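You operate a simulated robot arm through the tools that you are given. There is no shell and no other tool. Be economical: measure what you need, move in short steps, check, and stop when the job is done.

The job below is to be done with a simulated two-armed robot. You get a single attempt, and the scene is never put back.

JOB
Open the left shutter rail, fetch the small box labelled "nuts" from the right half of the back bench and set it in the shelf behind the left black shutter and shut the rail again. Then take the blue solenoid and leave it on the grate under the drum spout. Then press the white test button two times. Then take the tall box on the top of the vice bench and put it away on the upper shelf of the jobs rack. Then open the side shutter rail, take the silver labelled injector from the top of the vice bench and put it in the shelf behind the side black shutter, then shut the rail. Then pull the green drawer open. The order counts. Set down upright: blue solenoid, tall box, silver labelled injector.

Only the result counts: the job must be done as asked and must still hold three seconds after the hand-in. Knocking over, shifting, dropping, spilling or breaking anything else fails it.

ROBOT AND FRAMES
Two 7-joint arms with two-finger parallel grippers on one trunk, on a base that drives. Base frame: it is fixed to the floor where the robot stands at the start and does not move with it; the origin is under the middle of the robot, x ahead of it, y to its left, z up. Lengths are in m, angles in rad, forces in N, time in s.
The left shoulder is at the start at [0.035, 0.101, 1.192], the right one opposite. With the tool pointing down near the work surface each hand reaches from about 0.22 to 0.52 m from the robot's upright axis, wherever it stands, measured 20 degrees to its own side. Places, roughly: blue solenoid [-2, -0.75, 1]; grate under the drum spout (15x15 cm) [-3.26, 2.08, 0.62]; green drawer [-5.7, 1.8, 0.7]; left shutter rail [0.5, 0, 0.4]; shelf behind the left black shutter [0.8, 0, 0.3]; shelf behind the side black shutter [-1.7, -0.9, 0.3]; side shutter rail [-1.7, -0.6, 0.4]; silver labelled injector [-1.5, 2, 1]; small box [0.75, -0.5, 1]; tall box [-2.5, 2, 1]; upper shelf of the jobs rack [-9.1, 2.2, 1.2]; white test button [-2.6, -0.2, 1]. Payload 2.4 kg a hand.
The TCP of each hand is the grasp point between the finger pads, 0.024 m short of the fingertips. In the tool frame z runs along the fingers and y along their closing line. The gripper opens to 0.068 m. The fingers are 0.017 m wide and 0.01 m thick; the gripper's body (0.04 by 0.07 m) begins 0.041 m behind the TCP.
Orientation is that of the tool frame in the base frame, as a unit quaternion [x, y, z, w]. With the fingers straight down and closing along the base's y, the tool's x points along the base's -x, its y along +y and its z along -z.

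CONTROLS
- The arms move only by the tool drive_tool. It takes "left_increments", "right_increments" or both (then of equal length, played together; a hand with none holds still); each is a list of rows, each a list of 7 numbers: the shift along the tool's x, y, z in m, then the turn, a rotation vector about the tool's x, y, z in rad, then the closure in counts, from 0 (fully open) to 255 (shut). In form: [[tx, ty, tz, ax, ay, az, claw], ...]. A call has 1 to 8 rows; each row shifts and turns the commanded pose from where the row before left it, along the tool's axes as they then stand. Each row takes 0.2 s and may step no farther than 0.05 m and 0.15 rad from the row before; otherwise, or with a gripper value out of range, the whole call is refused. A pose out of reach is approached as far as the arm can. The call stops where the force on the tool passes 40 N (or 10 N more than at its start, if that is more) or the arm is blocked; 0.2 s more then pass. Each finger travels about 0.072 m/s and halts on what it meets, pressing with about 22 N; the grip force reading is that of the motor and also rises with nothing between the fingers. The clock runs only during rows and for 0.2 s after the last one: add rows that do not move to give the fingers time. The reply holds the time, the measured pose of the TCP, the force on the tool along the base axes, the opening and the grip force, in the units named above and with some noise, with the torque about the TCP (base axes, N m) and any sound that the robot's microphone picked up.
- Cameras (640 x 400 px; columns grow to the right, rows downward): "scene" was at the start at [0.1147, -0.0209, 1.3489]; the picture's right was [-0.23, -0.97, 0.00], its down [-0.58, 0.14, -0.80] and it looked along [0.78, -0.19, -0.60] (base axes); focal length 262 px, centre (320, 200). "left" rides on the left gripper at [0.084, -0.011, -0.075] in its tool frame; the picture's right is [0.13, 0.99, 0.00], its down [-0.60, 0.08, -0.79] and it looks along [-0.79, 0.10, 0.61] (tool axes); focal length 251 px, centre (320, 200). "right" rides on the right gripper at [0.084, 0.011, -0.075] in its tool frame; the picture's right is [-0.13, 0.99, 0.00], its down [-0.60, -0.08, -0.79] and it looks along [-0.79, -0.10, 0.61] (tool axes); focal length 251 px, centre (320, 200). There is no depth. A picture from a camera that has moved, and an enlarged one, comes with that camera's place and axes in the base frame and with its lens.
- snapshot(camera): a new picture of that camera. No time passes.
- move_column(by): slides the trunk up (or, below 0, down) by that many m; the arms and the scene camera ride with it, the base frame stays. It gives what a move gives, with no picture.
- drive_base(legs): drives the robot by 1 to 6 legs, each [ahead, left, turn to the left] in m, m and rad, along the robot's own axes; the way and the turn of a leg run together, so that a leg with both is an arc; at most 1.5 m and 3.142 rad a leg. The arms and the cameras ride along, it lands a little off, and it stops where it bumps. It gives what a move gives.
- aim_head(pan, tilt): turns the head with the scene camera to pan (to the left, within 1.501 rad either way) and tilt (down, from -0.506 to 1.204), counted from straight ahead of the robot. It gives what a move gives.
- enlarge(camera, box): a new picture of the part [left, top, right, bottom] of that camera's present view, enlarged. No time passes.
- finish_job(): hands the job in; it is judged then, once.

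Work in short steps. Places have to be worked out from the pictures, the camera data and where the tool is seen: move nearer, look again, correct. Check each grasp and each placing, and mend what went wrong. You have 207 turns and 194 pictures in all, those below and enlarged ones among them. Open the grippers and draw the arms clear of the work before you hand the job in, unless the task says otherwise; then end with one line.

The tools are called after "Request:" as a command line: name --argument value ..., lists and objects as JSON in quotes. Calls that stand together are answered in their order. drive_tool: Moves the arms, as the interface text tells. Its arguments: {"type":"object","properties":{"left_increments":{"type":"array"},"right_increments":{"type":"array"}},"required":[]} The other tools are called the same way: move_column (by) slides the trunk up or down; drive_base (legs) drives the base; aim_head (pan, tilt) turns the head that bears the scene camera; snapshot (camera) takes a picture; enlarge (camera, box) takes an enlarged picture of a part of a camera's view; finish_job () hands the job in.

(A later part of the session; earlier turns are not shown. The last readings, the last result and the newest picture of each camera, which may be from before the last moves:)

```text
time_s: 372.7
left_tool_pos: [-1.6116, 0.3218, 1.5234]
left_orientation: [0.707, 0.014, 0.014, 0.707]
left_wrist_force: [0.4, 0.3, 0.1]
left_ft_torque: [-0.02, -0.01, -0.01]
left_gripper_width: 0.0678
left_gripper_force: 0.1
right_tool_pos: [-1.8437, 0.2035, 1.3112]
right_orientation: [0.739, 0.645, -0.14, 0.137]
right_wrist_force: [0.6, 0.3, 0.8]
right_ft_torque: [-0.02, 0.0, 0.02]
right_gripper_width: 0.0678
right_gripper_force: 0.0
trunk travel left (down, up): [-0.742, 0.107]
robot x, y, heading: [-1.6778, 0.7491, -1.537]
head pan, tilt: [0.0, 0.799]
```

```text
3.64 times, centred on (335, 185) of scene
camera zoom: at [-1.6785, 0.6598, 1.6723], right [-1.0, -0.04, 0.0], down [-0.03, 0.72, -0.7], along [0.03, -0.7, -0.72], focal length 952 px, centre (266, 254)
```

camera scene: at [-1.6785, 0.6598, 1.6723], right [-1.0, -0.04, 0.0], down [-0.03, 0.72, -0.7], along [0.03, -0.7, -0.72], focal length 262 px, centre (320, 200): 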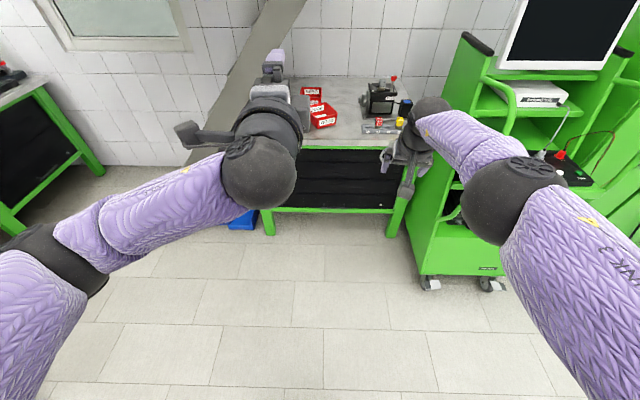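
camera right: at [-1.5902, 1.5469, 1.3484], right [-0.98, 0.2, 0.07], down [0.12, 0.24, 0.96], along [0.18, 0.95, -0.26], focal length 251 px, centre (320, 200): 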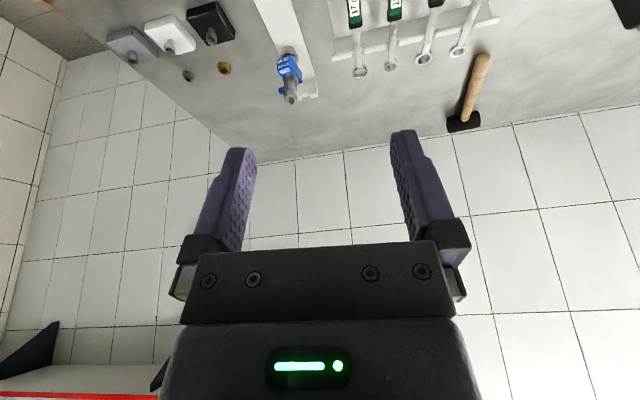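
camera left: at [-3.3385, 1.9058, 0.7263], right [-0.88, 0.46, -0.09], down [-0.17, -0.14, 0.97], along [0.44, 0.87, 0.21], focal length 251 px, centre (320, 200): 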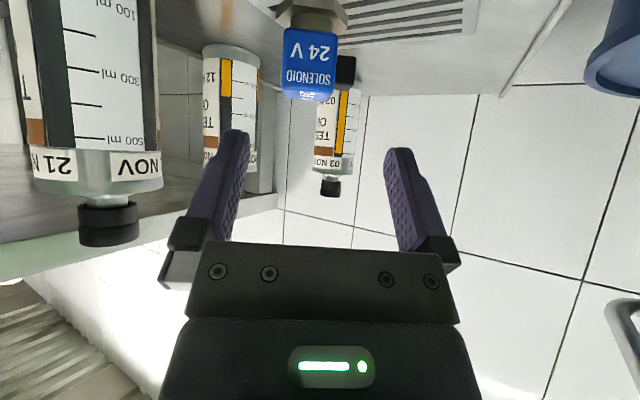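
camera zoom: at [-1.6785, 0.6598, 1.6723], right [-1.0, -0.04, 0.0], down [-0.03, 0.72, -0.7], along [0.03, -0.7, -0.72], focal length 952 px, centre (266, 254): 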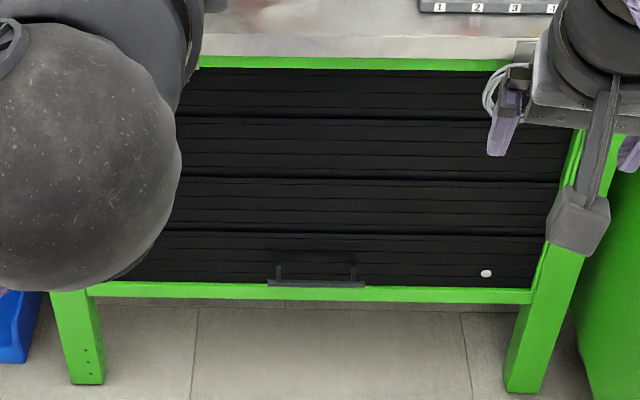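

Handle at about (-1.72, -0.535, 0.37). I strafe 0.11 right, and lower the trunk fully.

Request:
drive_base --legs '[[0, -0.11, -0.034]]'

Request:
move_column --by -0.4

Request:
move_column --by -0.33

Request:
drive_tool --left_increments '[[0, -0.05, 0, 0, 0, 0, 0], [0, -0.05, 0, 0, 0, 0, 0], [0, -0.05, 0, 0, 0, 0, 0], [0, -0.05, 0, 0, 0, 0, 0], [0, -0.05, 0, 0, 0, 0, 0], [0, -0.05, 0, 0, 0, 0, 0], [0, -0.05, 0, 0, 0, 0, 0], [0, -0.045, 0, 0, 0, 0, 0]]'

```text
time_s: 373.9
left_tool_pos: [-1.7371, 0.3162, 1.5233]
left_orientation: [0.707, 0.002, 0.001, 0.707]
left_wrist_force: [0.1, -0.3, 0.3]
left_ft_torque: [-0.01, -0.03, 0.03]
left_gripper_width: 0.0681
left_gripper_force: 0.0
right_tool_pos: [-1.972, 0.2066, 1.3118]
right_orientation: [0.75, 0.632, -0.143, 0.135]
right_wrist_force: [0.2, -0.1, -0.3]
right_ft_torque: [-0.02, 0.0, 0.0]
right_gripper_width: 0.0681
right_gripper_force: 0.0
trunk travel left (down, up): [-0.742, 0.107]
robot x, y, heading: [-1.7841, 0.7531, -1.571]
head pan, tilt: [0.0, 0.799]
```

```text
time_s: 377.7
left_tool_pos: [-1.7359, 0.3166, 1.1247]
left_orientation: [0.707, 0.001, 0.0, 0.707]
left_wrist_force: [-0.5, 0.6, -0.1]
left_ft_torque: [0.0, -0.01, 0.07]
left_gripper_width: 0.068
left_gripper_force: 0.1
right_tool_pos: [-1.9715, 0.2068, 0.9125]
right_orientation: [0.75, 0.632, -0.143, 0.136]
right_wrist_force: [0.3, 1.2, 0.4]
right_ft_torque: [-0.03, 0.02, 0.02]
right_gripper_width: 0.0678
right_gripper_force: 0.0
trunk travel left (down, up): [-0.342, 0.507]
robot x, y, heading: [-1.7897, 0.754, -1.571]
head pan, tilt: [0.0, 0.799]
```

```text
time_s: 380.9
left_tool_pos: [-1.7349, 0.3151, 0.7939]
left_orientation: [0.706, 0.002, 0.001, 0.708]
left_wrist_force: [0.3, 0.3, -0.2]
left_ft_torque: [-0.01, 0.02, -0.02]
left_gripper_width: 0.0681
left_gripper_force: 0.1
right_tool_pos: [-1.9714, 0.2061, 0.5822]
right_orientation: [0.75, 0.632, -0.141, 0.135]
right_wrist_force: [-0.2, -0.3, -0.3]
right_ft_torque: [-0.03, 0.01, 0.0]
right_gripper_width: 0.068
right_gripper_force: 0.1
trunk travel left (down, up): [-0.012, 0.837]
robot x, y, heading: [-1.7885, 0.7484, -1.567]
head pan, tilt: [0.0, 0.799]
```

```text
time_s: 382.7
left_tool_pos: [-1.7392, 0.3149, 0.3984]
left_orientation: [0.706, 0.002, 0.0, 0.709]
left_wrist_force: [0.9, 0.1, -0.1]
left_ft_torque: [0.0, 0.01, 0.01]
left_gripper_width: 0.0681
left_gripper_force: 0.2
right_tool_pos: [-1.9719, 0.2085, 0.5802]
right_orientation: [0.75, 0.632, -0.143, 0.135]
right_wrist_force: [-0.7, 0.4, -0.2]
right_ft_torque: [0.01, 0.03, 0.01]
right_gripper_width: 0.0676
right_gripper_force: 0.0
trunk travel left (down, up): [-0.012, 0.837]
robot x, y, heading: [-1.7932, 0.7518, -1.569]
head pan, tilt: [0.0, 0.799]
```

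Right hand leads too far forward; I raise it ~0.3 and pull it back before approaching.

Request:
drive_tool --right_increments '[[-0.015, 0, -0.042, 0, 0, 0, 0], [-0.015, 0, -0.042, 0, 0, 0, 0], [-0.015, 0, -0.042, 0, 0, 0, 0], [-0.015, 0, -0.042, 0, 0, 0, 0], [-0.015, 0, -0.042, 0, 0, 0, 0], [-0.015, 0, -0.042, 0, 0, 0, 0], [-0.015, 0, -0.042, 0, 0, 0, 0]]'

Request:
drive_tool --right_increments '[[0.042, 0, -0.015, 0, 0, 0, 0], [0.042, 0, -0.015, 0, 0, 0, 0], [0.042, 0, -0.015, 0, 0, 0, 0], [0.042, 0, -0.015, 0, 0, 0, 0], [0.042, 0, -0.015, 0, 0, 0, 0]]' --left_increments '[[0, -0.01, 0, 0, 0, 0, 0], [0, -0.008, 0, 0, 0, 0, 0], [0, -0.005, 0, 0, 0, 0, 0], [0, 0, 0, 0, 0, 0, 0], [0, 0, 0, 0, 0, 0, 0]]'

Request:
drive_base --legs '[[0.65, 0, 0]]'

Request:
snapshot --camera "left"

Request:
snapshot --camera "scene"

```text
time_s: 384.3
left_tool_pos: [-1.7381, 0.3159, 0.398]
left_orientation: [0.706, 0.001, 0.001, 0.708]
left_wrist_force: [0.1, -0.5, 0.4]
left_ft_torque: [0.01, -0.01, 0.0]
left_gripper_width: 0.0681
left_gripper_force: 0.1
right_tool_pos: [-1.976, 0.2244, 0.8911]
right_orientation: [0.75, 0.632, -0.143, 0.134]
right_wrist_force: [1.1, 0.3, 0.1]
right_ft_torque: [0.03, 0.0, 0.01]
right_gripper_width: 0.0678
right_gripper_force: 0.2
trunk travel left (down, up): [-0.012, 0.837]
robot x, y, heading: [-1.7889, 0.7498, -1.57]
head pan, tilt: [0.0, 0.799]
```

```text
time_s: 385.5
left_tool_pos: [-1.7374, 0.3138, 0.3755]
left_orientation: [0.707, 0.002, 0.001, 0.707]
left_wrist_force: [-0.6, 0.0, 0.4]
left_ft_torque: [-0.02, 0.01, 0.0]
left_gripper_width: 0.0682
left_gripper_force: 0.0
right_tool_pos: [-1.9426, 0.4425, 0.879]
right_orientation: [0.75, 0.631, -0.144, 0.134]
right_wrist_force: [-0.6, -0.1, -0.5]
right_ft_torque: [-0.01, 0.0, -0.02]
right_gripper_width: 0.0683
right_gripper_force: 0.0
trunk travel left (down, up): [-0.012, 0.837]
robot x, y, heading: [-1.7881, 0.7516, -1.57]
head pan, tilt: [0.0, 0.799]
```

```text
time_s: 389.2
left_tool_pos: [-1.7347, -0.3376, 0.3755]
left_orientation: [0.707, 0.003, 0.001, 0.707]
left_wrist_force: [0.2, 0.3, 0.2]
left_ft_torque: [0.0, 0.0, 0.02]
left_gripper_width: 0.068
left_gripper_force: 0.0
right_tool_pos: [-1.9397, -0.2115, 0.8792]
right_orientation: [0.748, 0.633, -0.142, 0.136]
right_wrist_force: [-0.3, -0.5, 0.5]
right_ft_torque: [-0.02, 0.03, 0.01]
right_gripper_width: 0.0679
right_gripper_force: 0.1
trunk travel left (down, up): [-0.012, 0.837]
robot x, y, heading: [-1.7878, 0.1018, -1.569]
head pan, tilt: [0.0, 0.799]
```

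```text
42 pictures are left
camera left: at [-1.6514, -0.2624, 0.3659], right [0.13, 0.0, 0.99], down [-0.61, 0.79, 0.08], along [-0.78, -0.61, 0.1], focal length 251 px, centre (320, 200)
```

left: 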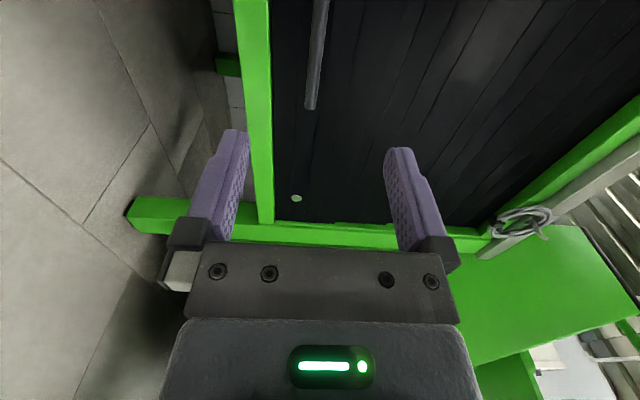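

```text
41 pictures are left
camera scene: at [-1.7871, -0.1179, 0.9322], right [-1.0, 0.0, 0.0], down [0.0, 0.72, -0.7], along [0.0, -0.7, -0.72], focal length 262 px, centre (320, 200)
```

scene: 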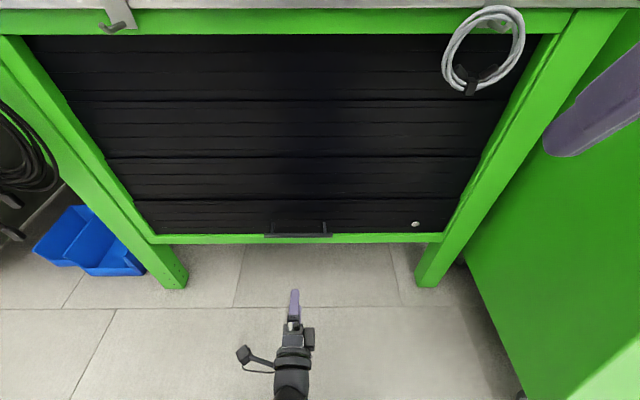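

Bar at y≈-0.53, z≈0.375, aligned with the hand. Advance with the base 0.15, then the arm.

Request:
drive_base --legs '[[0.15, 0, 0]]'

Request:
drive_tool --left_increments '[[0, 0, 0.025, 0, 0, 0, 0], [0, 0, 0.015, 0, 0, 0, 0], [0, 0, 0, 0, 0, 0, 0]]'

Request:
snapshot --camera "left"

```text
time_s: 390.5
left_tool_pos: [-1.7359, -0.4899, 0.3757]
left_orientation: [0.707, 0.003, 0.002, 0.707]
left_wrist_force: [0.0, -0.4, 0.0]
left_ft_torque: [-0.03, -0.01, 0.02]
left_gripper_width: 0.0681
left_gripper_force: 0.1
right_tool_pos: [-1.9406, -0.3641, 0.8783]
right_orientation: [0.749, 0.633, -0.142, 0.135]
right_wrist_force: [0.4, 0.1, -0.1]
right_ft_torque: [0.06, 0.02, -0.02]
right_gripper_width: 0.0682
right_gripper_force: 0.1
trunk travel left (down, up): [-0.012, 0.837]
robot x, y, heading: [-1.7865, -0.0539, -1.569]
head pan, tilt: [0.0, 0.799]
```

```text
time_s: 391.3
left_tool_pos: [-1.7331, -0.5282, 0.3895]
left_orientation: [0.707, 0.003, 0.0, 0.707]
left_wrist_force: [0.0, -0.2, 0.6]
left_ft_torque: [0.02, -0.02, 0.0]
left_gripper_width: 0.0681
left_gripper_force: 0.0
left hand out of reach, approached as far as the arm can: row 1, 2
right_tool_pos: [-1.9394, -0.3642, 0.879]
right_orientation: [0.75, 0.632, -0.142, 0.134]
right_wrist_force: [0.3, 0.7, 0.3]
right_ft_torque: [0.02, -0.01, 0.01]
right_gripper_width: 0.0679
right_gripper_force: 0.0
trunk travel left (down, up): [-0.012, 0.837]
robot x, y, heading: [-1.7846, -0.0544, -1.572]
head pan, tilt: [0.0, 0.799]
```

```text
40 pictures are left
camera left: at [-1.6507, -0.4535, 0.3796], right [0.13, 0.0, 0.99], down [-0.61, 0.79, 0.08], along [-0.78, -0.61, 0.1], focal length 251 px, centre (320, 200)
```

left: 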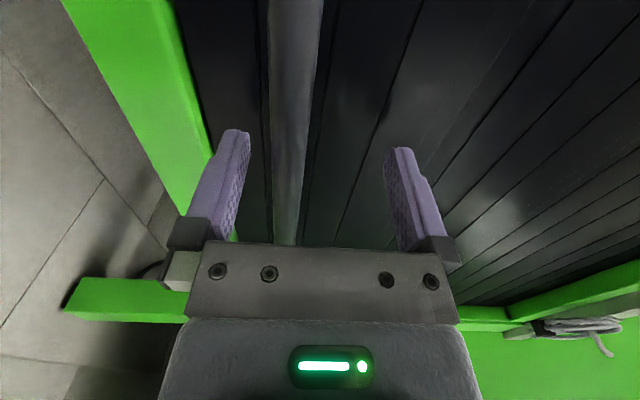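

Bar is between the fingers, slightly low; lower the trunk 1 cm and close.

Request:
move_column --by -0.01

Request:
drive_tool --left_increments '[[0, 0, 0, 0, 0, 0, 255], [0, 0, 0, 0, 0, 0, 255], [0, 0, 0, 0, 0, 0, 255], [0, 0, 0, 0, 0, 0, 255]]'

Request:
move_column --by 0.06

```text
time_s: 391.9
left_tool_pos: [-1.7324, -0.5289, 0.3762]
left_orientation: [0.707, 0.002, 0.002, 0.707]
left_wrist_force: [-0.2, -0.9, -0.1]
left_ft_torque: [0.03, 0.01, 0.0]
left_gripper_width: 0.0681
left_gripper_force: 0.0
right_tool_pos: [-1.9387, -0.3632, 0.8687]
right_orientation: [0.749, 0.633, -0.142, 0.135]
right_wrist_force: [0.3, -0.4, 0.2]
right_ft_torque: [0.0, -0.02, 0.02]
right_gripper_width: 0.0678
right_gripper_force: 0.1
trunk travel left (down, up): [-0.002, 0.847]
robot x, y, heading: [-1.7844, -0.0552, -1.57]
head pan, tilt: [0.0, 0.799]
```

```text
time_s: 392.9
left_tool_pos: [-1.7328, -0.5299, 0.3764]
left_orientation: [0.707, 0.002, 0.003, 0.707]
left_wrist_force: [-0.5, 0.2, -3.2]
left_ft_torque: [0.04, -0.52, 0.07]
left_gripper_width: 0.0133
left_gripper_force: 33.8
right_tool_pos: [-1.939, -0.364, 0.8692]
right_orientation: [0.75, 0.632, -0.143, 0.135]
right_wrist_force: [0.4, 0.3, -0.3]
right_ft_torque: [-0.01, 0.01, -0.01]
right_gripper_width: 0.0679
right_gripper_force: 0.1
trunk travel left (down, up): [-0.002, 0.847]
robot x, y, heading: [-1.7879, -0.0573, -1.571]
head pan, tilt: [0.0, 0.799]
```

```text
time_s: 393.9
left_tool_pos: [-1.7315, -0.539, 0.4637]
left_orientation: [0.684, 0.003, 0.001, 0.73]
left_wrist_force: [1.2, 26.3, 3.8]
left_ft_torque: [0.01, -0.53, 0.12]
left_gripper_width: 0.0135
left_gripper_force: 33.5
right_tool_pos: [-1.9397, -0.3637, 0.9296]
right_orientation: [0.75, 0.632, -0.143, 0.136]
right_wrist_force: [0.2, 0.0, 0.4]
right_ft_torque: [0.0, 0.01, -0.02]
right_gripper_width: 0.0682
right_gripper_force: 0.0
trunk travel left (down, up): [-0.062, 0.787]
robot x, y, heading: [-1.7875, -0.0546, -1.57]
head pan, tilt: [0.0, 0.799]
```

Gripped and rising. Ease the forward push and continue up in steps.

Request:
drive_tool --left_increments '[[0, 0, -0.01, 0, 0, 0, 255], [0, 0, 0, 0, 0, 0, 255]]'

Request:
move_column --by 0.1

Request:
drive_tool --left_increments '[[0, 0, -0.005, 0, 0, 0, 255], [0, 0, 0, 0, 0, 0, 255]]'

Request:
move_column --by 0.1

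Request:
move_column --by 0.08

```text
time_s: 394.5
left_tool_pos: [-1.7326, -0.5307, 0.4619]
left_orientation: [0.684, 0.002, 0.001, 0.729]
left_wrist_force: [-0.2, -26.3, 2.9]
left_ft_torque: [-0.02, -0.53, 0.05]
left_gripper_width: 0.0138
left_gripper_force: 33.7
right_tool_pos: [-1.9385, -0.3646, 0.9296]
right_orientation: [0.75, 0.632, -0.142, 0.134]
right_wrist_force: [0.5, 0.5, 0.6]
right_ft_torque: [0.03, -0.01, 0.03]
right_gripper_width: 0.0681
right_gripper_force: 0.1
trunk travel left (down, up): [-0.062, 0.787]
robot x, y, heading: [-1.7897, -0.0528, -1.574]
head pan, tilt: [0.0, 0.799]
```

```text
time_s: 395.9
left_tool_pos: [-1.7322, -0.536, 0.5891]
left_orientation: [0.66, 0.003, 0.002, 0.751]
left_wrist_force: [-0.3, 27.7, 4.9]
left_ft_torque: [-0.03, -0.55, 0.09]
left_gripper_width: 0.0137
left_gripper_force: 33.9
right_tool_pos: [-1.939, -0.3611, 1.0305]
right_orientation: [0.749, 0.632, -0.143, 0.136]
right_wrist_force: [0.2, 0.5, 0.0]
right_ft_torque: [-0.04, 0.01, -0.01]
right_gripper_width: 0.0682
right_gripper_force: 0.1
trunk travel left (down, up): [-0.162, 0.687]
robot x, y, heading: [-1.7921, -0.055, -1.568]
head pan, tilt: [0.0, 0.799]
```

```text
time_s: 396.4
left_tool_pos: [-1.7326, -0.5367, 0.5877]
left_orientation: [0.661, 0.001, 0.001, 0.751]
left_wrist_force: [-2.8, -26.4, 3.8]
left_ft_torque: [-0.04, -0.55, 0.08]
left_gripper_width: 0.0137
left_gripper_force: 33.1
right_tool_pos: [-1.9401, -0.3658, 1.0292]
right_orientation: [0.75, 0.632, -0.142, 0.134]
right_wrist_force: [0.7, 0.2, 1.2]
right_ft_torque: [-0.04, 0.01, -0.02]
right_gripper_width: 0.0681
right_gripper_force: 0.0
trunk travel left (down, up): [-0.162, 0.687]
robot x, y, heading: [-1.7856, -0.0566, -1.568]
head pan, tilt: [0.0, 0.799]
```

```text
time_s: 397.8
left_tool_pos: [-1.7312, -0.5372, 0.7171]
left_orientation: [0.637, 0.001, 0.001, 0.771]
left_wrist_force: [2.1, 28.3, 3.9]
left_ft_torque: [-0.05, -0.11, 0.02]
left_gripper_width: 0.0134
left_gripper_force: 33.8
right_tool_pos: [-1.9391, -0.3612, 1.1294]
right_orientation: [0.749, 0.632, -0.143, 0.136]
right_wrist_force: [0.2, 0.3, -0.5]
right_ft_torque: [-0.02, 0.02, 0.0]
right_gripper_width: 0.0681
right_gripper_force: 0.0
trunk travel left (down, up): [-0.262, 0.587]
robot x, y, heading: [-1.7855, -0.0542, -1.568]
head pan, tilt: [0.0, 0.799]
```

```text
time_s: 398.5
left_tool_pos: [-1.7329, -0.5392, 0.7605]
left_orientation: [0.64, 0.0, 0.001, 0.768]
left_wrist_force: [-1.3, 0.7, -13.7]
left_ft_torque: [-0.06, -0.09, 0.22]
left_gripper_width: 0.0135
left_gripper_force: 33.5
right_tool_pos: [-1.9391, -0.3633, 1.1721]
right_orientation: [0.749, 0.632, -0.145, 0.137]
right_wrist_force: [0.9, -0.2, 0.3]
right_ft_torque: [0.0, 0.0, -0.03]
right_gripper_width: 0.068
right_gripper_force: 0.1
trunk travel left (down, up): [-0.304, 0.546]
robot x, y, heading: [-1.788, -0.056, -1.577]
head pan, tilt: [0.0, 0.799]
stopped: the force on the tool passed its limit at 74 N (the readings are from after the stop); the commanded pose is now the measured one
```

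End stop at 0.76: fully open. Release, back out by the base, and look in the shelf.

Request:
drive_tool --left_increments '[[0, 0, 0, 0, 0, 0, 0], [0, 0, 0, 0, 0, 0, 0], [0, 0, 0, 0, 0, 0, 0], [0, 0, 0, 0, 0, 0, 0], [0, 0, 0, 0, 0, 0, 0]]'

Request:
drive_base --legs '[[-0.5, 0, 0]]'

Request:
snapshot --camera "scene"

```text
time_s: 399.7
left_tool_pos: [-1.7321, -0.538, 0.7608]
left_orientation: [0.639, 0.002, 0.001, 0.769]
left_wrist_force: [-0.9, -1.1, 0.5]
left_ft_torque: [0.0, -0.01, -0.01]
left_gripper_width: 0.0679
left_gripper_force: 0.1
right_tool_pos: [-1.9394, -0.3625, 1.1718]
right_orientation: [0.75, 0.631, -0.144, 0.137]
right_wrist_force: [-0.2, 0.8, 0.0]
right_ft_torque: [0.02, 0.03, 0.0]
right_gripper_width: 0.068
right_gripper_force: 0.1
trunk travel left (down, up): [-0.304, 0.546]
robot x, y, heading: [-1.787, -0.0552, -1.567]
head pan, tilt: [0.0, 0.799]
```

```text
time_s: 402.7
left_tool_pos: [-1.7292, -0.0229, 0.7612]
left_orientation: [0.639, 0.007, 0.008, 0.769]
left_wrist_force: [-0.3, 0.4, 0.4]
left_ft_torque: [0.0, -0.01, -0.02]
left_gripper_width: 0.0678
left_gripper_force: 0.0
right_tool_pos: [-1.9391, 0.1491, 1.172]
right_orientation: [0.743, 0.639, -0.143, 0.138]
right_wrist_force: [0.0, -0.7, 0.7]
right_ft_torque: [0.01, 0.03, 0.04]
right_gripper_width: 0.0678
right_gripper_force: 0.0
trunk travel left (down, up): [-0.304, 0.546]
robot x, y, heading: [-1.7901, 0.4607, -1.554]
head pan, tilt: [0.0, 0.799]
```

```text
39 pictures are left
camera scene: at [-1.7905, 0.3307, 1.2317], right [-1.0, -0.02, 0.0], down [-0.01, 0.72, -0.7], along [0.01, -0.7, -0.72], focal length 262 px, centre (320, 200)
```

scene: 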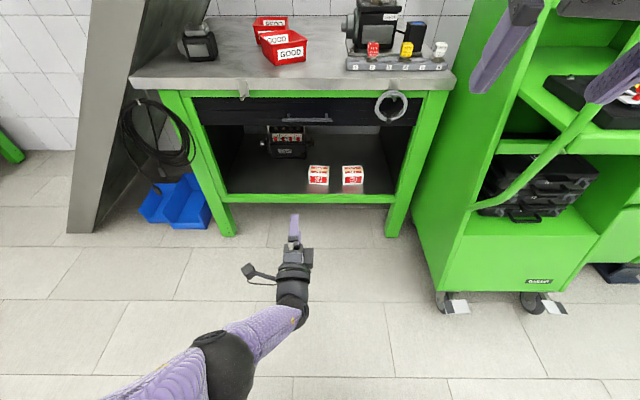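

Shelf: free spot at front-left ≈(-1.58, -0.68); two boxes stand at x<-1.73 and a pump behind. Now fetch the injector: raise the left hand and trunk, turn around.

Request:
drive_tool --left_increments '[[0, 0.05, 0, 0, 0, 0, 0], [0, 0.05, 0, 0, 0, 0, 0], [0, 0.05, 0, 0, 0, 0, 0], [0, 0.05, 0, 0, 0, 0, 0], [0, 0.05, 0, 0, 0, 0, 0], [0, 0.03, 0, 0, 0, 0, 0]]'

Request:
move_column --by 0.15

Request:
drive_base --legs '[[-0.25, 0, 0], [0, 0, 1.57], [0, 0, 1.555]]'

```text
time_s: 404.1
left_tool_pos: [-1.7282, 0.0284, 1.0385]
left_orientation: [0.639, 0.006, 0.007, 0.769]
left_wrist_force: [-0.8, -0.5, -0.2]
left_ft_torque: [0.0, 0.01, 0.0]
left_gripper_width: 0.0682
left_gripper_force: 0.0
right_tool_pos: [-1.9394, 0.1497, 1.1711]
right_orientation: [0.744, 0.638, -0.143, 0.138]
right_wrist_force: [-0.3, 0.0, 0.8]
right_ft_torque: [0.01, 0.01, 0.0]
right_gripper_width: 0.0682
right_gripper_force: 0.0
trunk travel left (down, up): [-0.304, 0.546]
robot x, y, heading: [-1.7885, 0.4604, -1.548]
head pan, tilt: [0.0, 0.799]
```

```text
time_s: 405.8
left_tool_pos: [-1.7291, 0.0284, 1.186]
left_orientation: [0.638, 0.007, 0.007, 0.77]
left_wrist_force: [-0.3, -0.6, -0.3]
left_ft_torque: [0.03, -0.01, 0.02]
left_gripper_width: 0.0683
left_gripper_force: 0.0
right_tool_pos: [-1.9388, 0.1493, 1.3229]
right_orientation: [0.744, 0.638, -0.144, 0.137]
right_wrist_force: [0.4, 0.1, 0.3]
right_ft_torque: [-0.04, -0.01, 0.05]
right_gripper_width: 0.0679
right_gripper_force: 0.0
trunk travel left (down, up): [-0.454, 0.396]
robot x, y, heading: [-1.7904, 0.4611, -1.552]
head pan, tilt: [0.0, 0.799]
```

```text
time_s: 415.2
left_tool_pos: [-1.8509, 1.1421, 1.1876]
left_orientation: [0.0, 0.638, 0.77, 0.002]
left_wrist_force: [0.2, 0.4, -0.3]
left_ft_torque: [0.02, 0.03, -0.03]
left_gripper_width: 0.0682
left_gripper_force: 0.0
right_tool_pos: [-1.6435, 1.0173, 1.3204]
right_orientation: [-0.631, 0.75, 0.137, 0.145]
right_wrist_force: [-0.5, 1.0, -0.2]
right_ft_torque: [-0.02, -0.01, -0.05]
right_gripper_width: 0.0679
right_gripper_force: 0.0
trunk travel left (down, up): [-0.454, 0.396]
robot x, y, heading: [-1.7977, 0.7148, 1.569]
head pan, tilt: [0.0, 0.799]
```

Approach the injector: drive nearer, extend and pitch the right hand.

Request:
drive_base --legs '[[0.56, -0.15, 0]]'

Request:
drive_tool --right_increments '[[-0.035, 0, 0.012, 0, -0.1, -0.05, 0], [-0.035, 0, 0.012, 0, -0.1, -0.06, 0], [-0.035, 0, 0.012, 0, -0.08, -0.06, 0], [-0.025, 0, 0.01, 0, 0, 0, 0], [0.015, 0, 0.03, 0, 0, 0, 0], [0.015, 0, 0.03, 0, 0, 0, 0]]'

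Request:
aim_head --pan -0.4 --tilt 0.7

Request:
snapshot --camera "right"

Request:
snapshot --camera "scene"

```text
time_s: 418.6
left_tool_pos: [-1.6948, 1.7148, 1.1868]
left_orientation: [0.003, 0.638, 0.77, 0.004]
left_wrist_force: [-0.1, -0.3, 0.6]
left_ft_torque: [-0.01, -0.02, 0.05]
left_gripper_width: 0.0681
left_gripper_force: 0.0
right_tool_pos: [-1.487, 1.5883, 1.3202]
right_orientation: [-0.628, 0.752, 0.137, 0.145]
right_wrist_force: [-0.7, 0.1, 0.0]
right_ft_torque: [0.0, 0.04, 0.02]
right_gripper_width: 0.0682
right_gripper_force: 0.1
trunk travel left (down, up): [-0.454, 0.396]
robot x, y, heading: [-1.6423, 1.2813, 1.558]
head pan, tilt: [0.0, 0.799]
```

```text
time_s: 420.0
left_tool_pos: [-1.6942, 1.7141, 1.1865]
left_orientation: [0.003, 0.639, 0.769, 0.004]
left_wrist_force: [0.7, 0.0, 0.1]
left_ft_torque: [0.0, 0.0, 0.04]
left_gripper_width: 0.0679
left_gripper_force: 0.1
right_tool_pos: [-1.4682, 1.7348, 1.2841]
right_orientation: [-0.664, 0.669, 0.209, 0.26]
right_wrist_force: [0.2, 0.1, 0.0]
right_ft_torque: [0.0, -0.01, -0.02]
right_gripper_width: 0.0679
right_gripper_force: 0.1
trunk travel left (down, up): [-0.454, 0.396]
robot x, y, heading: [-1.6428, 1.2796, 1.561]
head pan, tilt: [0.0, 0.799]
```

```text
time_s: 420.9
left_tool_pos: [-1.6943, 1.7142, 1.187]
left_orientation: [0.002, 0.639, 0.769, 0.003]
left_wrist_force: [-0.5, -0.1, -0.8]
left_ft_torque: [0.03, 0.04, 0.0]
left_gripper_width: 0.0678
left_gripper_force: 0.0
right_tool_pos: [-1.4698, 1.7338, 1.2841]
right_orientation: [-0.664, 0.669, 0.209, 0.26]
right_wrist_force: [-0.2, -0.6, 0.3]
right_ft_torque: [0.02, 0.03, 0.03]
right_gripper_width: 0.0679
right_gripper_force: 0.1
trunk travel left (down, up): [-0.454, 0.396]
robot x, y, heading: [-1.6447, 1.2826, 1.561]
head pan, tilt: [-0.4, 0.7]
```

```text
38 pictures are left
camera right: at [-1.4832, 1.6222, 1.2892], right [-0.99, 0.13, 0.02], down [0.01, -0.03, 1.0], along [0.13, 0.99, 0.02], focal length 251 px, centre (320, 200)
```

right: 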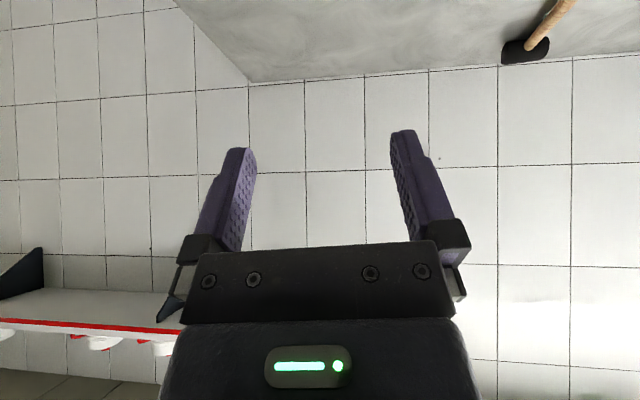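

```text
37 pictures are left
camera scene: at [-1.6101, 1.3839, 1.3911], right [0.92, -0.4, 0.0], down [-0.26, -0.59, -0.76], along [0.3, 0.7, -0.64], focal length 262 px, centre (320, 200)
```

scene: 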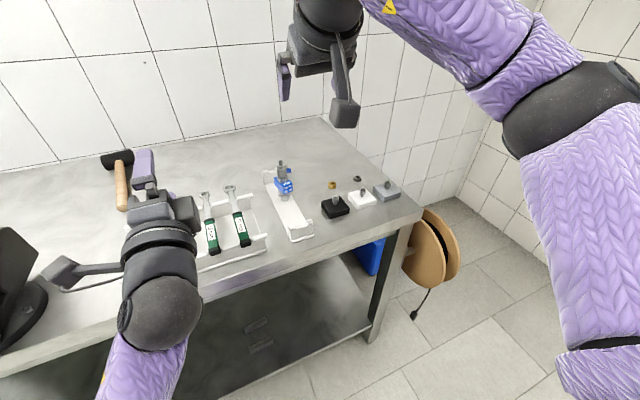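

Request:
enlarge --camera "scene" --box '[240, 140, 340, 260]'

```text
3.33 times, centred on (290, 200) of scene
camera zoom: at [-1.6101, 1.3839, 1.3911], right [0.92, -0.4, 0.0], down [-0.26, -0.59, -0.76], along [0.3, 0.7, -0.64], focal length 872 px, centre (420, 200)
```

zoom: 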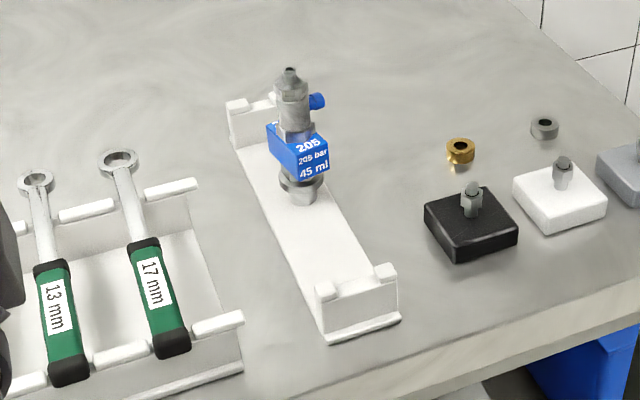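

Injector: base ≈(-1.478, 1.935), height ≈0.125; label block at z 0.955–1.0. I drive 0.12 closer and go to a stand-off along the pitched tool axis.

Request:
drive_base --legs '[[0.12, 0, 0]]'

Request:
drive_tool --right_increments '[[0.0213, 0.0051, 0.0313, 0, 0, 0, 0], [0.0213, 0.0051, 0.0313, 0, 0, 0, 0], [0.0213, 0.0051, 0.0313, 0, 0, 0, 0], [0.0213, 0.0051, 0.0313, 0, 0, 0, 0], [0.0213, 0.0051, 0.0313, 0, 0, 0, 0], [0.0213, 0.0051, 0.0313, 0, 0, 0, 0]]'

Request:
snapshot --camera "right"

Request:
enlarge --camera "scene" --box '[220, 100, 400, 240]'

```text
time_s: 422.1
left_tool_pos: [-1.6934, 1.8317, 1.1866]
left_orientation: [0.002, 0.64, 0.768, 0.003]
left_wrist_force: [1.4, 0.0, -0.7]
left_ft_torque: [0.01, 0.01, 0.0]
left_gripper_width: 0.0679
left_gripper_force: 0.0
right_tool_pos: [-1.4694, 1.8528, 1.2842]
right_orientation: [-0.665, 0.668, 0.209, 0.259]
right_wrist_force: [-0.1, 0.1, -0.2]
right_ft_torque: [0.02, 0.0, 0.0]
right_gripper_width: 0.068
right_gripper_force: 0.0
trunk travel left (down, up): [-0.454, 0.396]
robot x, y, heading: [-1.6432, 1.397, 1.563]
head pan, tilt: [-0.4, 0.7]
```

```text
time_s: 423.5
left_tool_pos: [-1.6935, 1.8322, 1.1866]
left_orientation: [0.002, 0.638, 0.77, 0.003]
left_wrist_force: [0.2, 0.3, -0.3]
left_ft_torque: [0.02, 0.02, -0.05]
left_gripper_width: 0.0677
left_gripper_force: 0.0
right_tool_pos: [-1.4806, 1.8715, 1.058]
right_orientation: [-0.664, 0.669, 0.209, 0.26]
right_wrist_force: [-0.2, -0.6, 0.3]
right_ft_torque: [0.01, 0.0, -0.03]
right_gripper_width: 0.0678
right_gripper_force: 0.0
trunk travel left (down, up): [-0.454, 0.396]
robot x, y, heading: [-1.6432, 1.3958, 1.56]
head pan, tilt: [-0.4, 0.7]
```

```text
35 pictures are left
camera right: at [-1.4941, 1.7585, 1.0624], right [-0.99, 0.13, 0.02], down [0.01, -0.03, 1.0], along [0.13, 0.99, 0.02], focal length 251 px, centre (320, 200)
```

right: 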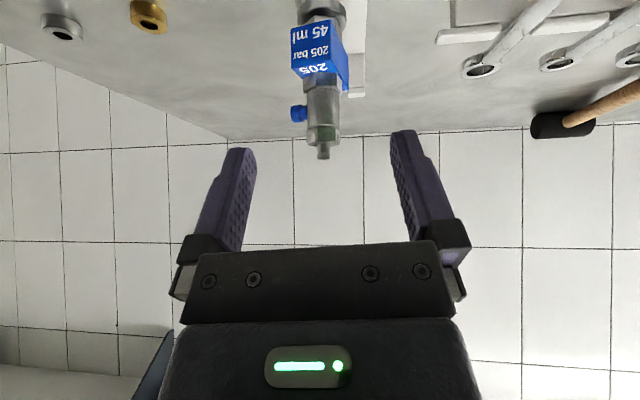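

```text
2.86 times, centred on (310, 170) of scene
camera zoom: at [-1.6093, 1.5018, 1.3911], right [0.92, -0.4, 0.0], down [-0.25, -0.59, -0.76], along [0.3, 0.7, -0.64], focal length 748 px, centre (349, 286)
```

zoom: 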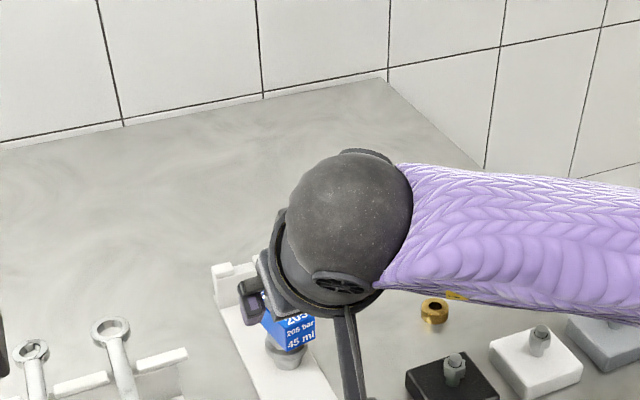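

Block centre ≈(-1.475, 1.932, 0.966), its face square to the tool. Advance 0.107 along the tool and close.

Request:
drive_tool --right_increments '[[0.0036, 0.0007, 0.0357, 0, 0, 0, 0], [0.0036, 0.0007, 0.0357, 0, 0, 0, 0], [0.0036, 0.0007, 0.0337, 0, 0, 0, 0], [0, 0, 0, 0, 0, 0, 0]]'

Request:
snapshot --camera "right"

```text
time_s: 424.5
left_tool_pos: [-1.6932, 1.8313, 1.1864]
left_orientation: [0.002, 0.639, 0.769, 0.003]
left_wrist_force: [0.8, -0.4, -0.3]
left_ft_torque: [0.03, -0.02, -0.02]
left_gripper_width: 0.0678
left_gripper_force: 0.0
right_tool_pos: [-1.4765, 1.9249, 0.9718]
right_orientation: [-0.664, 0.669, 0.209, 0.26]
right_wrist_force: [-0.5, 1.2, -0.6]
right_ft_torque: [0.02, -0.02, 0.0]
right_gripper_width: 0.0681
right_gripper_force: 0.0
trunk travel left (down, up): [-0.454, 0.396]
robot x, y, heading: [-1.6448, 1.4009, 1.566]
head pan, tilt: [-0.4, 0.7]
```

```text
33 pictures are left
camera right: at [-1.4896, 1.8126, 0.9762], right [-0.99, 0.13, 0.02], down [0.01, -0.03, 1.0], along [0.13, 0.99, 0.02], focal length 251 px, centre (320, 200)
```

right: 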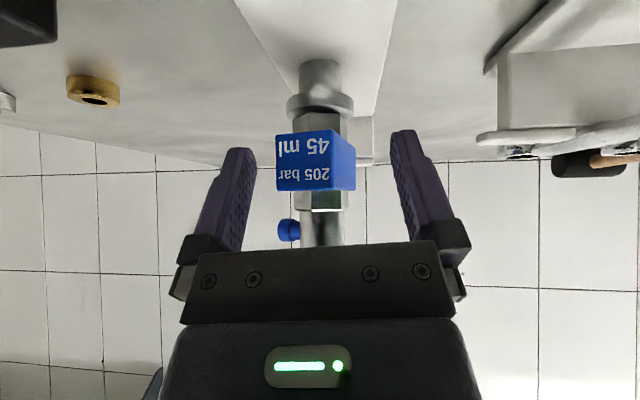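

Block is centred. Lower 8 mm and close.

Request:
drive_tool --right_increments '[[0.005, 0, 0.0062, 0, 0, 0, 0], [0, 0, 0, 0, 0, 0, 255], [0, 0, 0, 0, 0, 0, 255], [0, 0, 0, 0, 0, 0, 255], [0, 0, 0, 0, 0, 0, 255]]'

Request:
move_column --by 0.08

Request:
snapshot --camera "right"

```text
time_s: 425.7
left_tool_pos: [-1.6947, 1.8322, 1.1862]
left_orientation: [0.001, 0.638, 0.77, 0.004]
left_wrist_force: [-0.5, -0.4, 0.3]
left_ft_torque: [0.0, -0.05, -0.01]
left_gripper_width: 0.0678
left_gripper_force: 0.0
right_tool_pos: [-1.4762, 1.9245, 0.9625]
right_orientation: [-0.665, 0.668, 0.21, 0.26]
right_wrist_force: [-1.6, -0.6, -0.4]
right_ft_torque: [-0.02, 0.1, 0.02]
right_gripper_width: 0.03
right_gripper_force: 22.2
trunk travel left (down, up): [-0.454, 0.396]
robot x, y, heading: [-1.6417, 1.4009, 1.565]
head pan, tilt: [-0.4, 0.7]
```

```text
time_s: 426.9
left_tool_pos: [-1.694, 1.8327, 1.2652]
left_orientation: [0.002, 0.64, 0.769, 0.003]
left_wrist_force: [0.2, -0.2, 0.1]
left_ft_torque: [-0.01, -0.02, -0.01]
left_gripper_width: 0.068
left_gripper_force: 0.1
right_tool_pos: [-1.4783, 1.9287, 1.0398]
right_orientation: [-0.665, 0.668, 0.209, 0.259]
right_wrist_force: [0.3, -0.2, -4.1]
right_ft_torque: [-0.11, -0.01, 0.01]
right_gripper_width: 0.0298
right_gripper_force: 22.2
trunk travel left (down, up): [-0.534, 0.316]
robot x, y, heading: [-1.6439, 1.4009, 1.564]
head pan, tilt: [-0.4, 0.7]
```

```text
32 pictures are left
camera right: at [-1.4918, 1.8162, 1.044], right [-0.99, 0.13, 0.02], down [0.01, -0.03, 1.0], along [0.13, 0.99, 0.02], focal length 251 px, centre (320, 200)
```

right: 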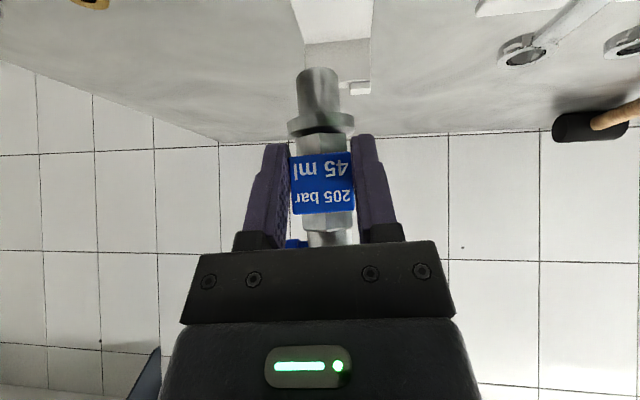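

Injector held upright (bottom ≈5.5 cm below TCP). I back off, turn around and line up with the open shelf.

Request:
drive_base --legs '[[-0.65, 0, 0], [0, 0, 1.572], [0, 0, 1.572], [0, 0.23, 0], [0.45, 0, 0]]'

Request:
move_column --by -0.4

Request:
move_column --by -0.12

Request:
aim_head --pan -0.1 --tilt 0.7

Request:
snapshot --camera "scene"

```text
time_s: 441.7
left_tool_pos: [-1.3832, -0.1398, 1.2669]
left_orientation: [0.639, -0.007, -0.011, 0.769]
left_wrist_force: [-0.4, -0.5, -0.9]
left_ft_torque: [0.02, 0.0, 0.02]
left_gripper_width: 0.068
left_gripper_force: 0.1
right_tool_pos: [-1.6015, -0.2315, 1.0397]
right_orientation: [0.675, 0.658, -0.261, 0.206]
right_wrist_force: [0.7, -0.3, -3.9]
right_ft_torque: [0.14, -0.02, 0.0]
right_gripper_width: 0.03
right_gripper_force: 21.9
trunk travel left (down, up): [-0.534, 0.316]
robot x, y, heading: [-1.4283, 0.297, -1.593]
head pan, tilt: [-0.4, 0.7]
```

```text
time_s: 445.5
left_tool_pos: [-1.383, -0.1401, 0.8662]
left_orientation: [0.639, -0.007, -0.011, 0.769]
left_wrist_force: [0.1, 0.4, -0.2]
left_ft_torque: [-0.01, 0.03, -0.03]
left_gripper_width: 0.068
left_gripper_force: 0.0
right_tool_pos: [-1.6014, -0.2318, 0.6394]
right_orientation: [0.675, 0.658, -0.261, 0.206]
right_wrist_force: [0.0, 0.4, -3.7]
right_ft_torque: [0.13, -0.03, -0.02]
right_gripper_width: 0.0302
right_gripper_force: 21.5
trunk travel left (down, up): [-0.134, 0.716]
robot x, y, heading: [-1.427, 0.2939, -1.597]
head pan, tilt: [-0.4, 0.7]
```

```text
time_s: 447.0
left_tool_pos: [-1.3842, -0.1385, 0.7482]
left_orientation: [0.638, -0.008, -0.009, 0.77]
left_wrist_force: [0.1, -0.4, -0.7]
left_ft_torque: [0.04, 0.0, 0.0]
left_gripper_width: 0.0681
left_gripper_force: 0.1
right_tool_pos: [-1.6002, -0.2321, 0.5199]
right_orientation: [0.675, 0.658, -0.263, 0.207]
right_wrist_force: [-0.1, -0.1, -3.5]
right_ft_torque: [0.11, -0.03, 0.0]
right_gripper_width: 0.0298
right_gripper_force: 21.6
trunk travel left (down, up): [-0.014, 0.836]
robot x, y, heading: [-1.4228, 0.2933, -1.599]
head pan, tilt: [-0.4, 0.7]
```

```text
time_s: 447.8
left_tool_pos: [-1.3824, -0.1395, 0.7456]
left_orientation: [0.638, -0.008, -0.011, 0.77]
left_wrist_force: [0.1, 0.5, -0.6]
left_ft_torque: [0.0, 0.02, 0.01]
left_gripper_width: 0.0677
left_gripper_force: 0.1
right_tool_pos: [-1.6008, -0.2304, 0.5204]
right_orientation: [0.676, 0.657, -0.262, 0.205]
right_wrist_force: [0.0, 0.2, -4.3]
right_ft_torque: [0.09, -0.02, 0.03]
right_gripper_width: 0.0301
right_gripper_force: 21.5
trunk travel left (down, up): [-0.014, 0.836]
robot x, y, heading: [-1.4257, 0.2919, -1.593]
head pan, tilt: [-0.099, 0.7]
```

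```text
31 pictures are left
camera scene: at [-1.4408, 0.0764, 0.9421], right [-0.99, 0.13, 0.0], down [0.08, 0.64, -0.76], along [-0.1, -0.76, -0.64], focal length 262 px, centre (320, 200)
```

scene: 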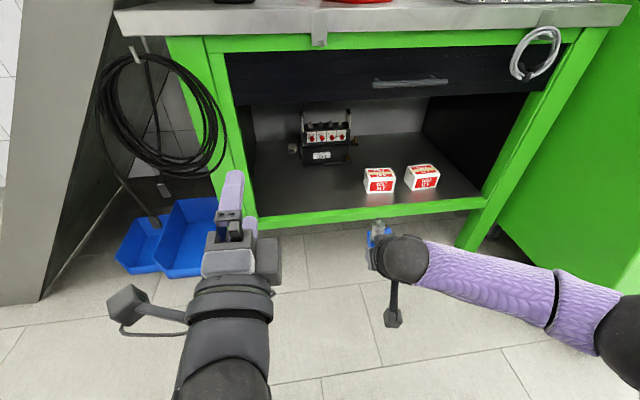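

I shift the robot 3 cm right, move the left hand inward and lower it under the raised shutter, then drive in partway.

Request:
drive_tool --left_increments '[[-0.014, -0.037, 0, 0, 0, 0, 0], [-0.014, -0.037, 0, 0, 0, 0, 0], [-0.014, -0.037, 0, 0, 0, 0, 0], [0, 0, 0, 0, 0, 0, 0]]'

Request:
drive_base --legs '[[0, -0.03, 0.02], [0.28, 0, 0]]'

Request:
snapshot --camera "scene"

Request:
snapshot --camera "right"

```text
time_s: 449.0
left_tool_pos: [-1.4167, -0.1759, 0.6612]
left_orientation: [0.589, -0.056, 0.02, 0.806]
left_wrist_force: [-0.2, -0.8, 0.9]
left_ft_torque: [-0.03, 0.01, -0.04]
left_gripper_width: 0.0679
left_gripper_force: 0.0
right_tool_pos: [-1.6015, -0.231, 0.5191]
right_orientation: [0.676, 0.657, -0.262, 0.206]
right_wrist_force: [-0.3, -0.3, -3.1]
right_ft_torque: [0.08, -0.02, 0.03]
right_gripper_width: 0.0296
right_gripper_force: 21.9
trunk travel left (down, up): [-0.014, 0.836]
robot x, y, heading: [-1.4277, 0.2924, -1.601]
head pan, tilt: [-0.099, 0.7]
stopped in row 4 (left hand): the arm was blocked; the commanded pose is now the measured one
```

```text
time_s: 451.4
left_tool_pos: [-1.4423, -0.4495, 0.6601]
left_orientation: [0.59, -0.052, 0.025, 0.805]
left_wrist_force: [-0.3, 0.4, 0.4]
left_ft_torque: [0.01, -0.01, 0.02]
left_gripper_width: 0.0681
left_gripper_force: 0.0
right_tool_pos: [-1.6273, -0.5089, 0.5192]
right_orientation: [0.671, 0.662, -0.26, 0.208]
right_wrist_force: [0.6, -0.3, -2.5]
right_ft_torque: [0.14, 0.02, 0.0]
right_gripper_width: 0.0298
right_gripper_force: 22.3
trunk travel left (down, up): [-0.014, 0.836]
robot x, y, heading: [-1.4572, 0.0203, -1.579]
head pan, tilt: [-0.099, 0.7]
```

```text
30 pictures are left
camera scene: at [-1.4718, -0.1984, 0.9415], right [-0.99, 0.11, 0.0], down [0.07, 0.64, -0.76], along [-0.09, -0.76, -0.64], focal length 262 px, centre (320, 200)
```

scene: 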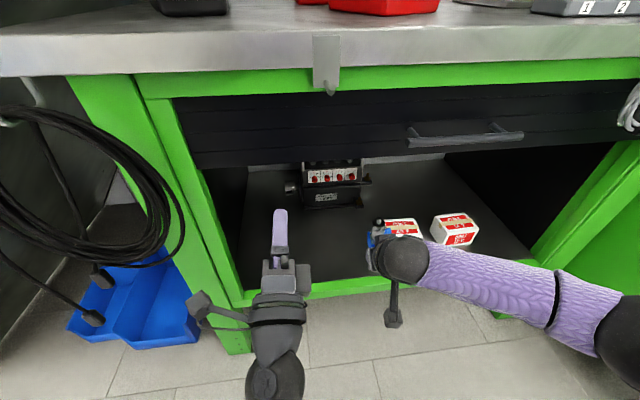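

```text
29 pictures are left
camera right: at [-1.6109, -0.3966, 0.5241], right [0.99, -0.14, 0.02], down [-0.01, 0.03, 1.0], along [-0.14, -0.99, 0.02], focal length 251 px, centre (320, 200)
```

right: 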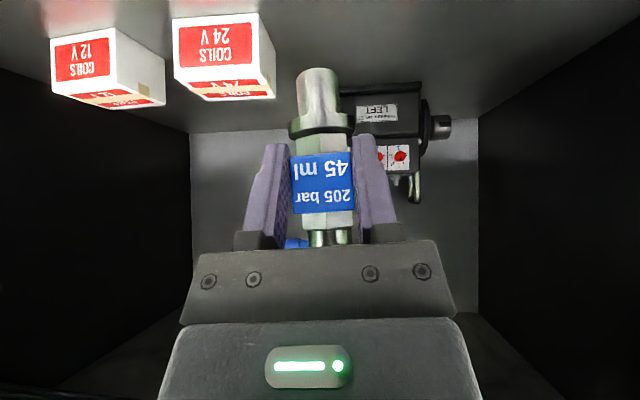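

Clear: coil box corner at (-1.71, -0.65), pump front at y≈-0.82. Drive 0.17 further to y≈-0.68 and lower.

Request:
drive_base --legs '[[0.17, 0, 0]]'

Request:
drive_tool --right_increments '[[0.025, 0, 0.031, 0, 0, 0, 255], [0.025, 0, 0.031, 0, 0, 0, 255], [0.0125, 0, 0.0155, 0, 0, 0, 255], [0, 0, 0, 0, 0, 0, 255]]'

Request:
snapshot --camera "right"

```text
time_s: 452.8
left_tool_pos: [-1.4429, -0.6237, 0.6622]
left_orientation: [0.59, -0.049, 0.026, 0.805]
left_wrist_force: [0.0, 0.0, 0.5]
left_ft_torque: [0.01, 0.01, 0.01]
left_gripper_width: 0.0681
left_gripper_force: 0.1
right_tool_pos: [-1.6284, -0.6831, 0.5196]
right_orientation: [0.67, 0.663, -0.26, 0.208]
right_wrist_force: [-0.3, -0.8, -3.8]
right_ft_torque: [0.14, -0.01, 0.02]
right_gripper_width: 0.0297
right_gripper_force: 22.6
trunk travel left (down, up): [-0.014, 0.836]
robot x, y, heading: [-1.4595, -0.1525, -1.579]
head pan, tilt: [-0.099, 0.7]
```

```text
time_s: 453.8
left_tool_pos: [-1.4426, -0.624, 0.6625]
left_orientation: [0.589, -0.05, 0.026, 0.806]
left_wrist_force: [0.8, 0.2, -0.4]
left_ft_torque: [-0.01, 0.01, 0.01]
left_gripper_width: 0.0682
left_gripper_force: 0.1
right_tool_pos: [-1.6366, -0.6819, 0.4182]
right_orientation: [0.67, 0.663, -0.26, 0.208]
right_wrist_force: [-0.8, 0.6, -3.5]
right_ft_torque: [0.12, 0.01, -0.01]
right_gripper_width: 0.0298
right_gripper_force: 21.8
trunk travel left (down, up): [-0.014, 0.836]
robot x, y, heading: [-1.4621, -0.1558, -1.583]
head pan, tilt: [-0.099, 0.7]
```

```text
28 pictures are left
camera right: at [-1.6214, -0.5712, 0.4238], right [0.99, -0.13, 0.02], down [-0.01, 0.03, 1.0], along [-0.13, -0.99, 0.02], focal length 251 px, centre (320, 200)
```

right: 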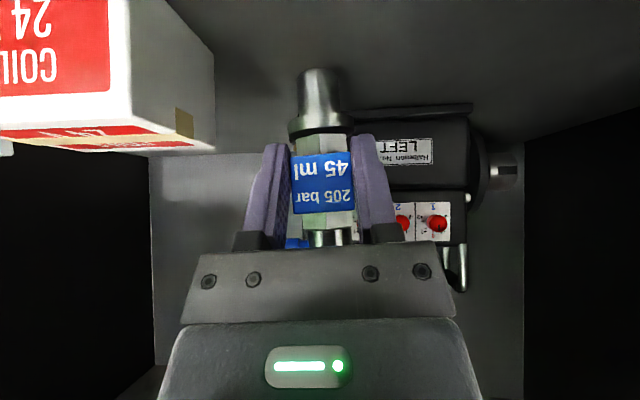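

Bottom is ~4 cm above the floor. Lower 2.8 cm, then creep to contact.

Request:
drive_tool --right_increments '[[0.00875, 0, 0.0109, 0, 0, 0, 255], [0.00875, 0, 0.0109, 0, 0, 0, 255], [0.0025, 0, 0.0031, 0, 0, 0, 255], [0, 0, 0, 0, 0, 0, 255]]'

Request:
drive_tool --right_increments '[[0.0019, 0, 0.0023, 0, 0, 0, 255], [0.0019, 0, 0.0023, 0, 0, 0, 255], [0, 0, 0, 0, 0, 0, 255]]'

```text
time_s: 454.8
left_tool_pos: [-1.443, -0.6246, 0.6614]
left_orientation: [0.59, -0.052, 0.027, 0.805]
left_wrist_force: [-0.4, 0.6, -0.1]
left_ft_torque: [0.0, 0.01, -0.01]
left_gripper_width: 0.068
left_gripper_force: 0.1
right_tool_pos: [-1.6376, -0.6825, 0.3871]
right_orientation: [0.67, 0.663, -0.26, 0.208]
right_wrist_force: [-1.3, -0.3, -2.2]
right_ft_torque: [0.1, -0.02, 0.0]
right_gripper_width: 0.0301
right_gripper_force: 22.6
trunk travel left (down, up): [-0.014, 0.836]
robot x, y, heading: [-1.4618, -0.1582, -1.578]
head pan, tilt: [-0.099, 0.7]
```

```text
time_s: 455.6
left_tool_pos: [-1.4423, -0.6222, 0.6615]
left_orientation: [0.59, -0.051, 0.026, 0.806]
left_wrist_force: [0.3, 0.6, 0.9]
left_ft_torque: [0.0, 0.0, 0.0]
left_gripper_width: 0.0682
left_gripper_force: 0.0
right_tool_pos: [-1.637, -0.6827, 0.3822]
right_orientation: [0.67, 0.663, -0.26, 0.209]
right_wrist_force: [0.1, -1.8, 15.7]
right_ft_torque: [-0.56, -0.16, 0.05]
right_gripper_width: 0.0296
right_gripper_force: 22.2
trunk travel left (down, up): [-0.014, 0.836]
robot x, y, heading: [-1.462, -0.1561, -1.582]
head pan, tilt: [-0.099, 0.7]
```

Contact. Relieve slightly, open, and retreat straight back with the base (fingers slide past both sides).

Request:
drive_tool --right_increments '[[-0.0008, 0, -0.001, 0, 0, 0, 255], [0, 0, 0, 0, 0, 0, 0], [0, 0, 0, 0, 0, 0, 0], [0, 0, 0, 0, 0, 0, 0], [0, 0, 0, 0, 0, 0, 0]]'

Request:
drive_base --legs '[[-0.1, 0, 0]]'

Request:
snapshot --camera "right"

```text
time_s: 456.8
left_tool_pos: [-1.4438, -0.6238, 0.661]
left_orientation: [0.59, -0.051, 0.026, 0.805]
left_wrist_force: [-0.3, -0.2, -0.5]
left_ft_torque: [-0.01, 0.03, 0.01]
left_gripper_width: 0.0679
left_gripper_force: 0.1
right_tool_pos: [-1.638, -0.6812, 0.383]
right_orientation: [0.67, 0.663, -0.26, 0.209]
right_wrist_force: [0.2, -0.1, 0.4]
right_ft_torque: [0.03, -0.01, -0.02]
right_gripper_width: 0.0679
right_gripper_force: 0.0
trunk travel left (down, up): [-0.014, 0.836]
robot x, y, heading: [-1.4644, -0.1564, -1.578]
head pan, tilt: [-0.099, 0.7]
```

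```text
time_s: 458.0
left_tool_pos: [-1.4413, -0.5219, 0.662]
left_orientation: [0.59, -0.051, 0.026, 0.806]
left_wrist_force: [0.1, -0.8, 0.7]
left_ft_torque: [0.02, -0.03, -0.01]
left_gripper_width: 0.0679
left_gripper_force: 0.2
right_tool_pos: [-1.6368, -0.5803, 0.3825]
right_orientation: [0.669, 0.664, -0.26, 0.209]
right_wrist_force: [0.1, 0.0, 0.5]
right_ft_torque: [-0.03, 0.01, 0.01]
right_gripper_width: 0.0681
right_gripper_force: 0.1
trunk travel left (down, up): [-0.014, 0.836]
robot x, y, heading: [-1.4637, -0.0551, -1.581]
head pan, tilt: [-0.099, 0.7]
```

```text
27 pictures are left
camera right: at [-1.6203, -0.4685, 0.3877], right [0.99, -0.13, 0.02], down [-0.01, 0.03, 1.0], along [-0.13, -0.99, 0.02], focal length 251 px, centre (320, 200)
```

right: 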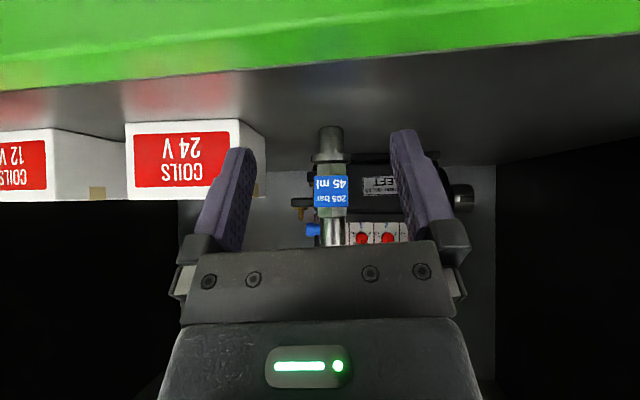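

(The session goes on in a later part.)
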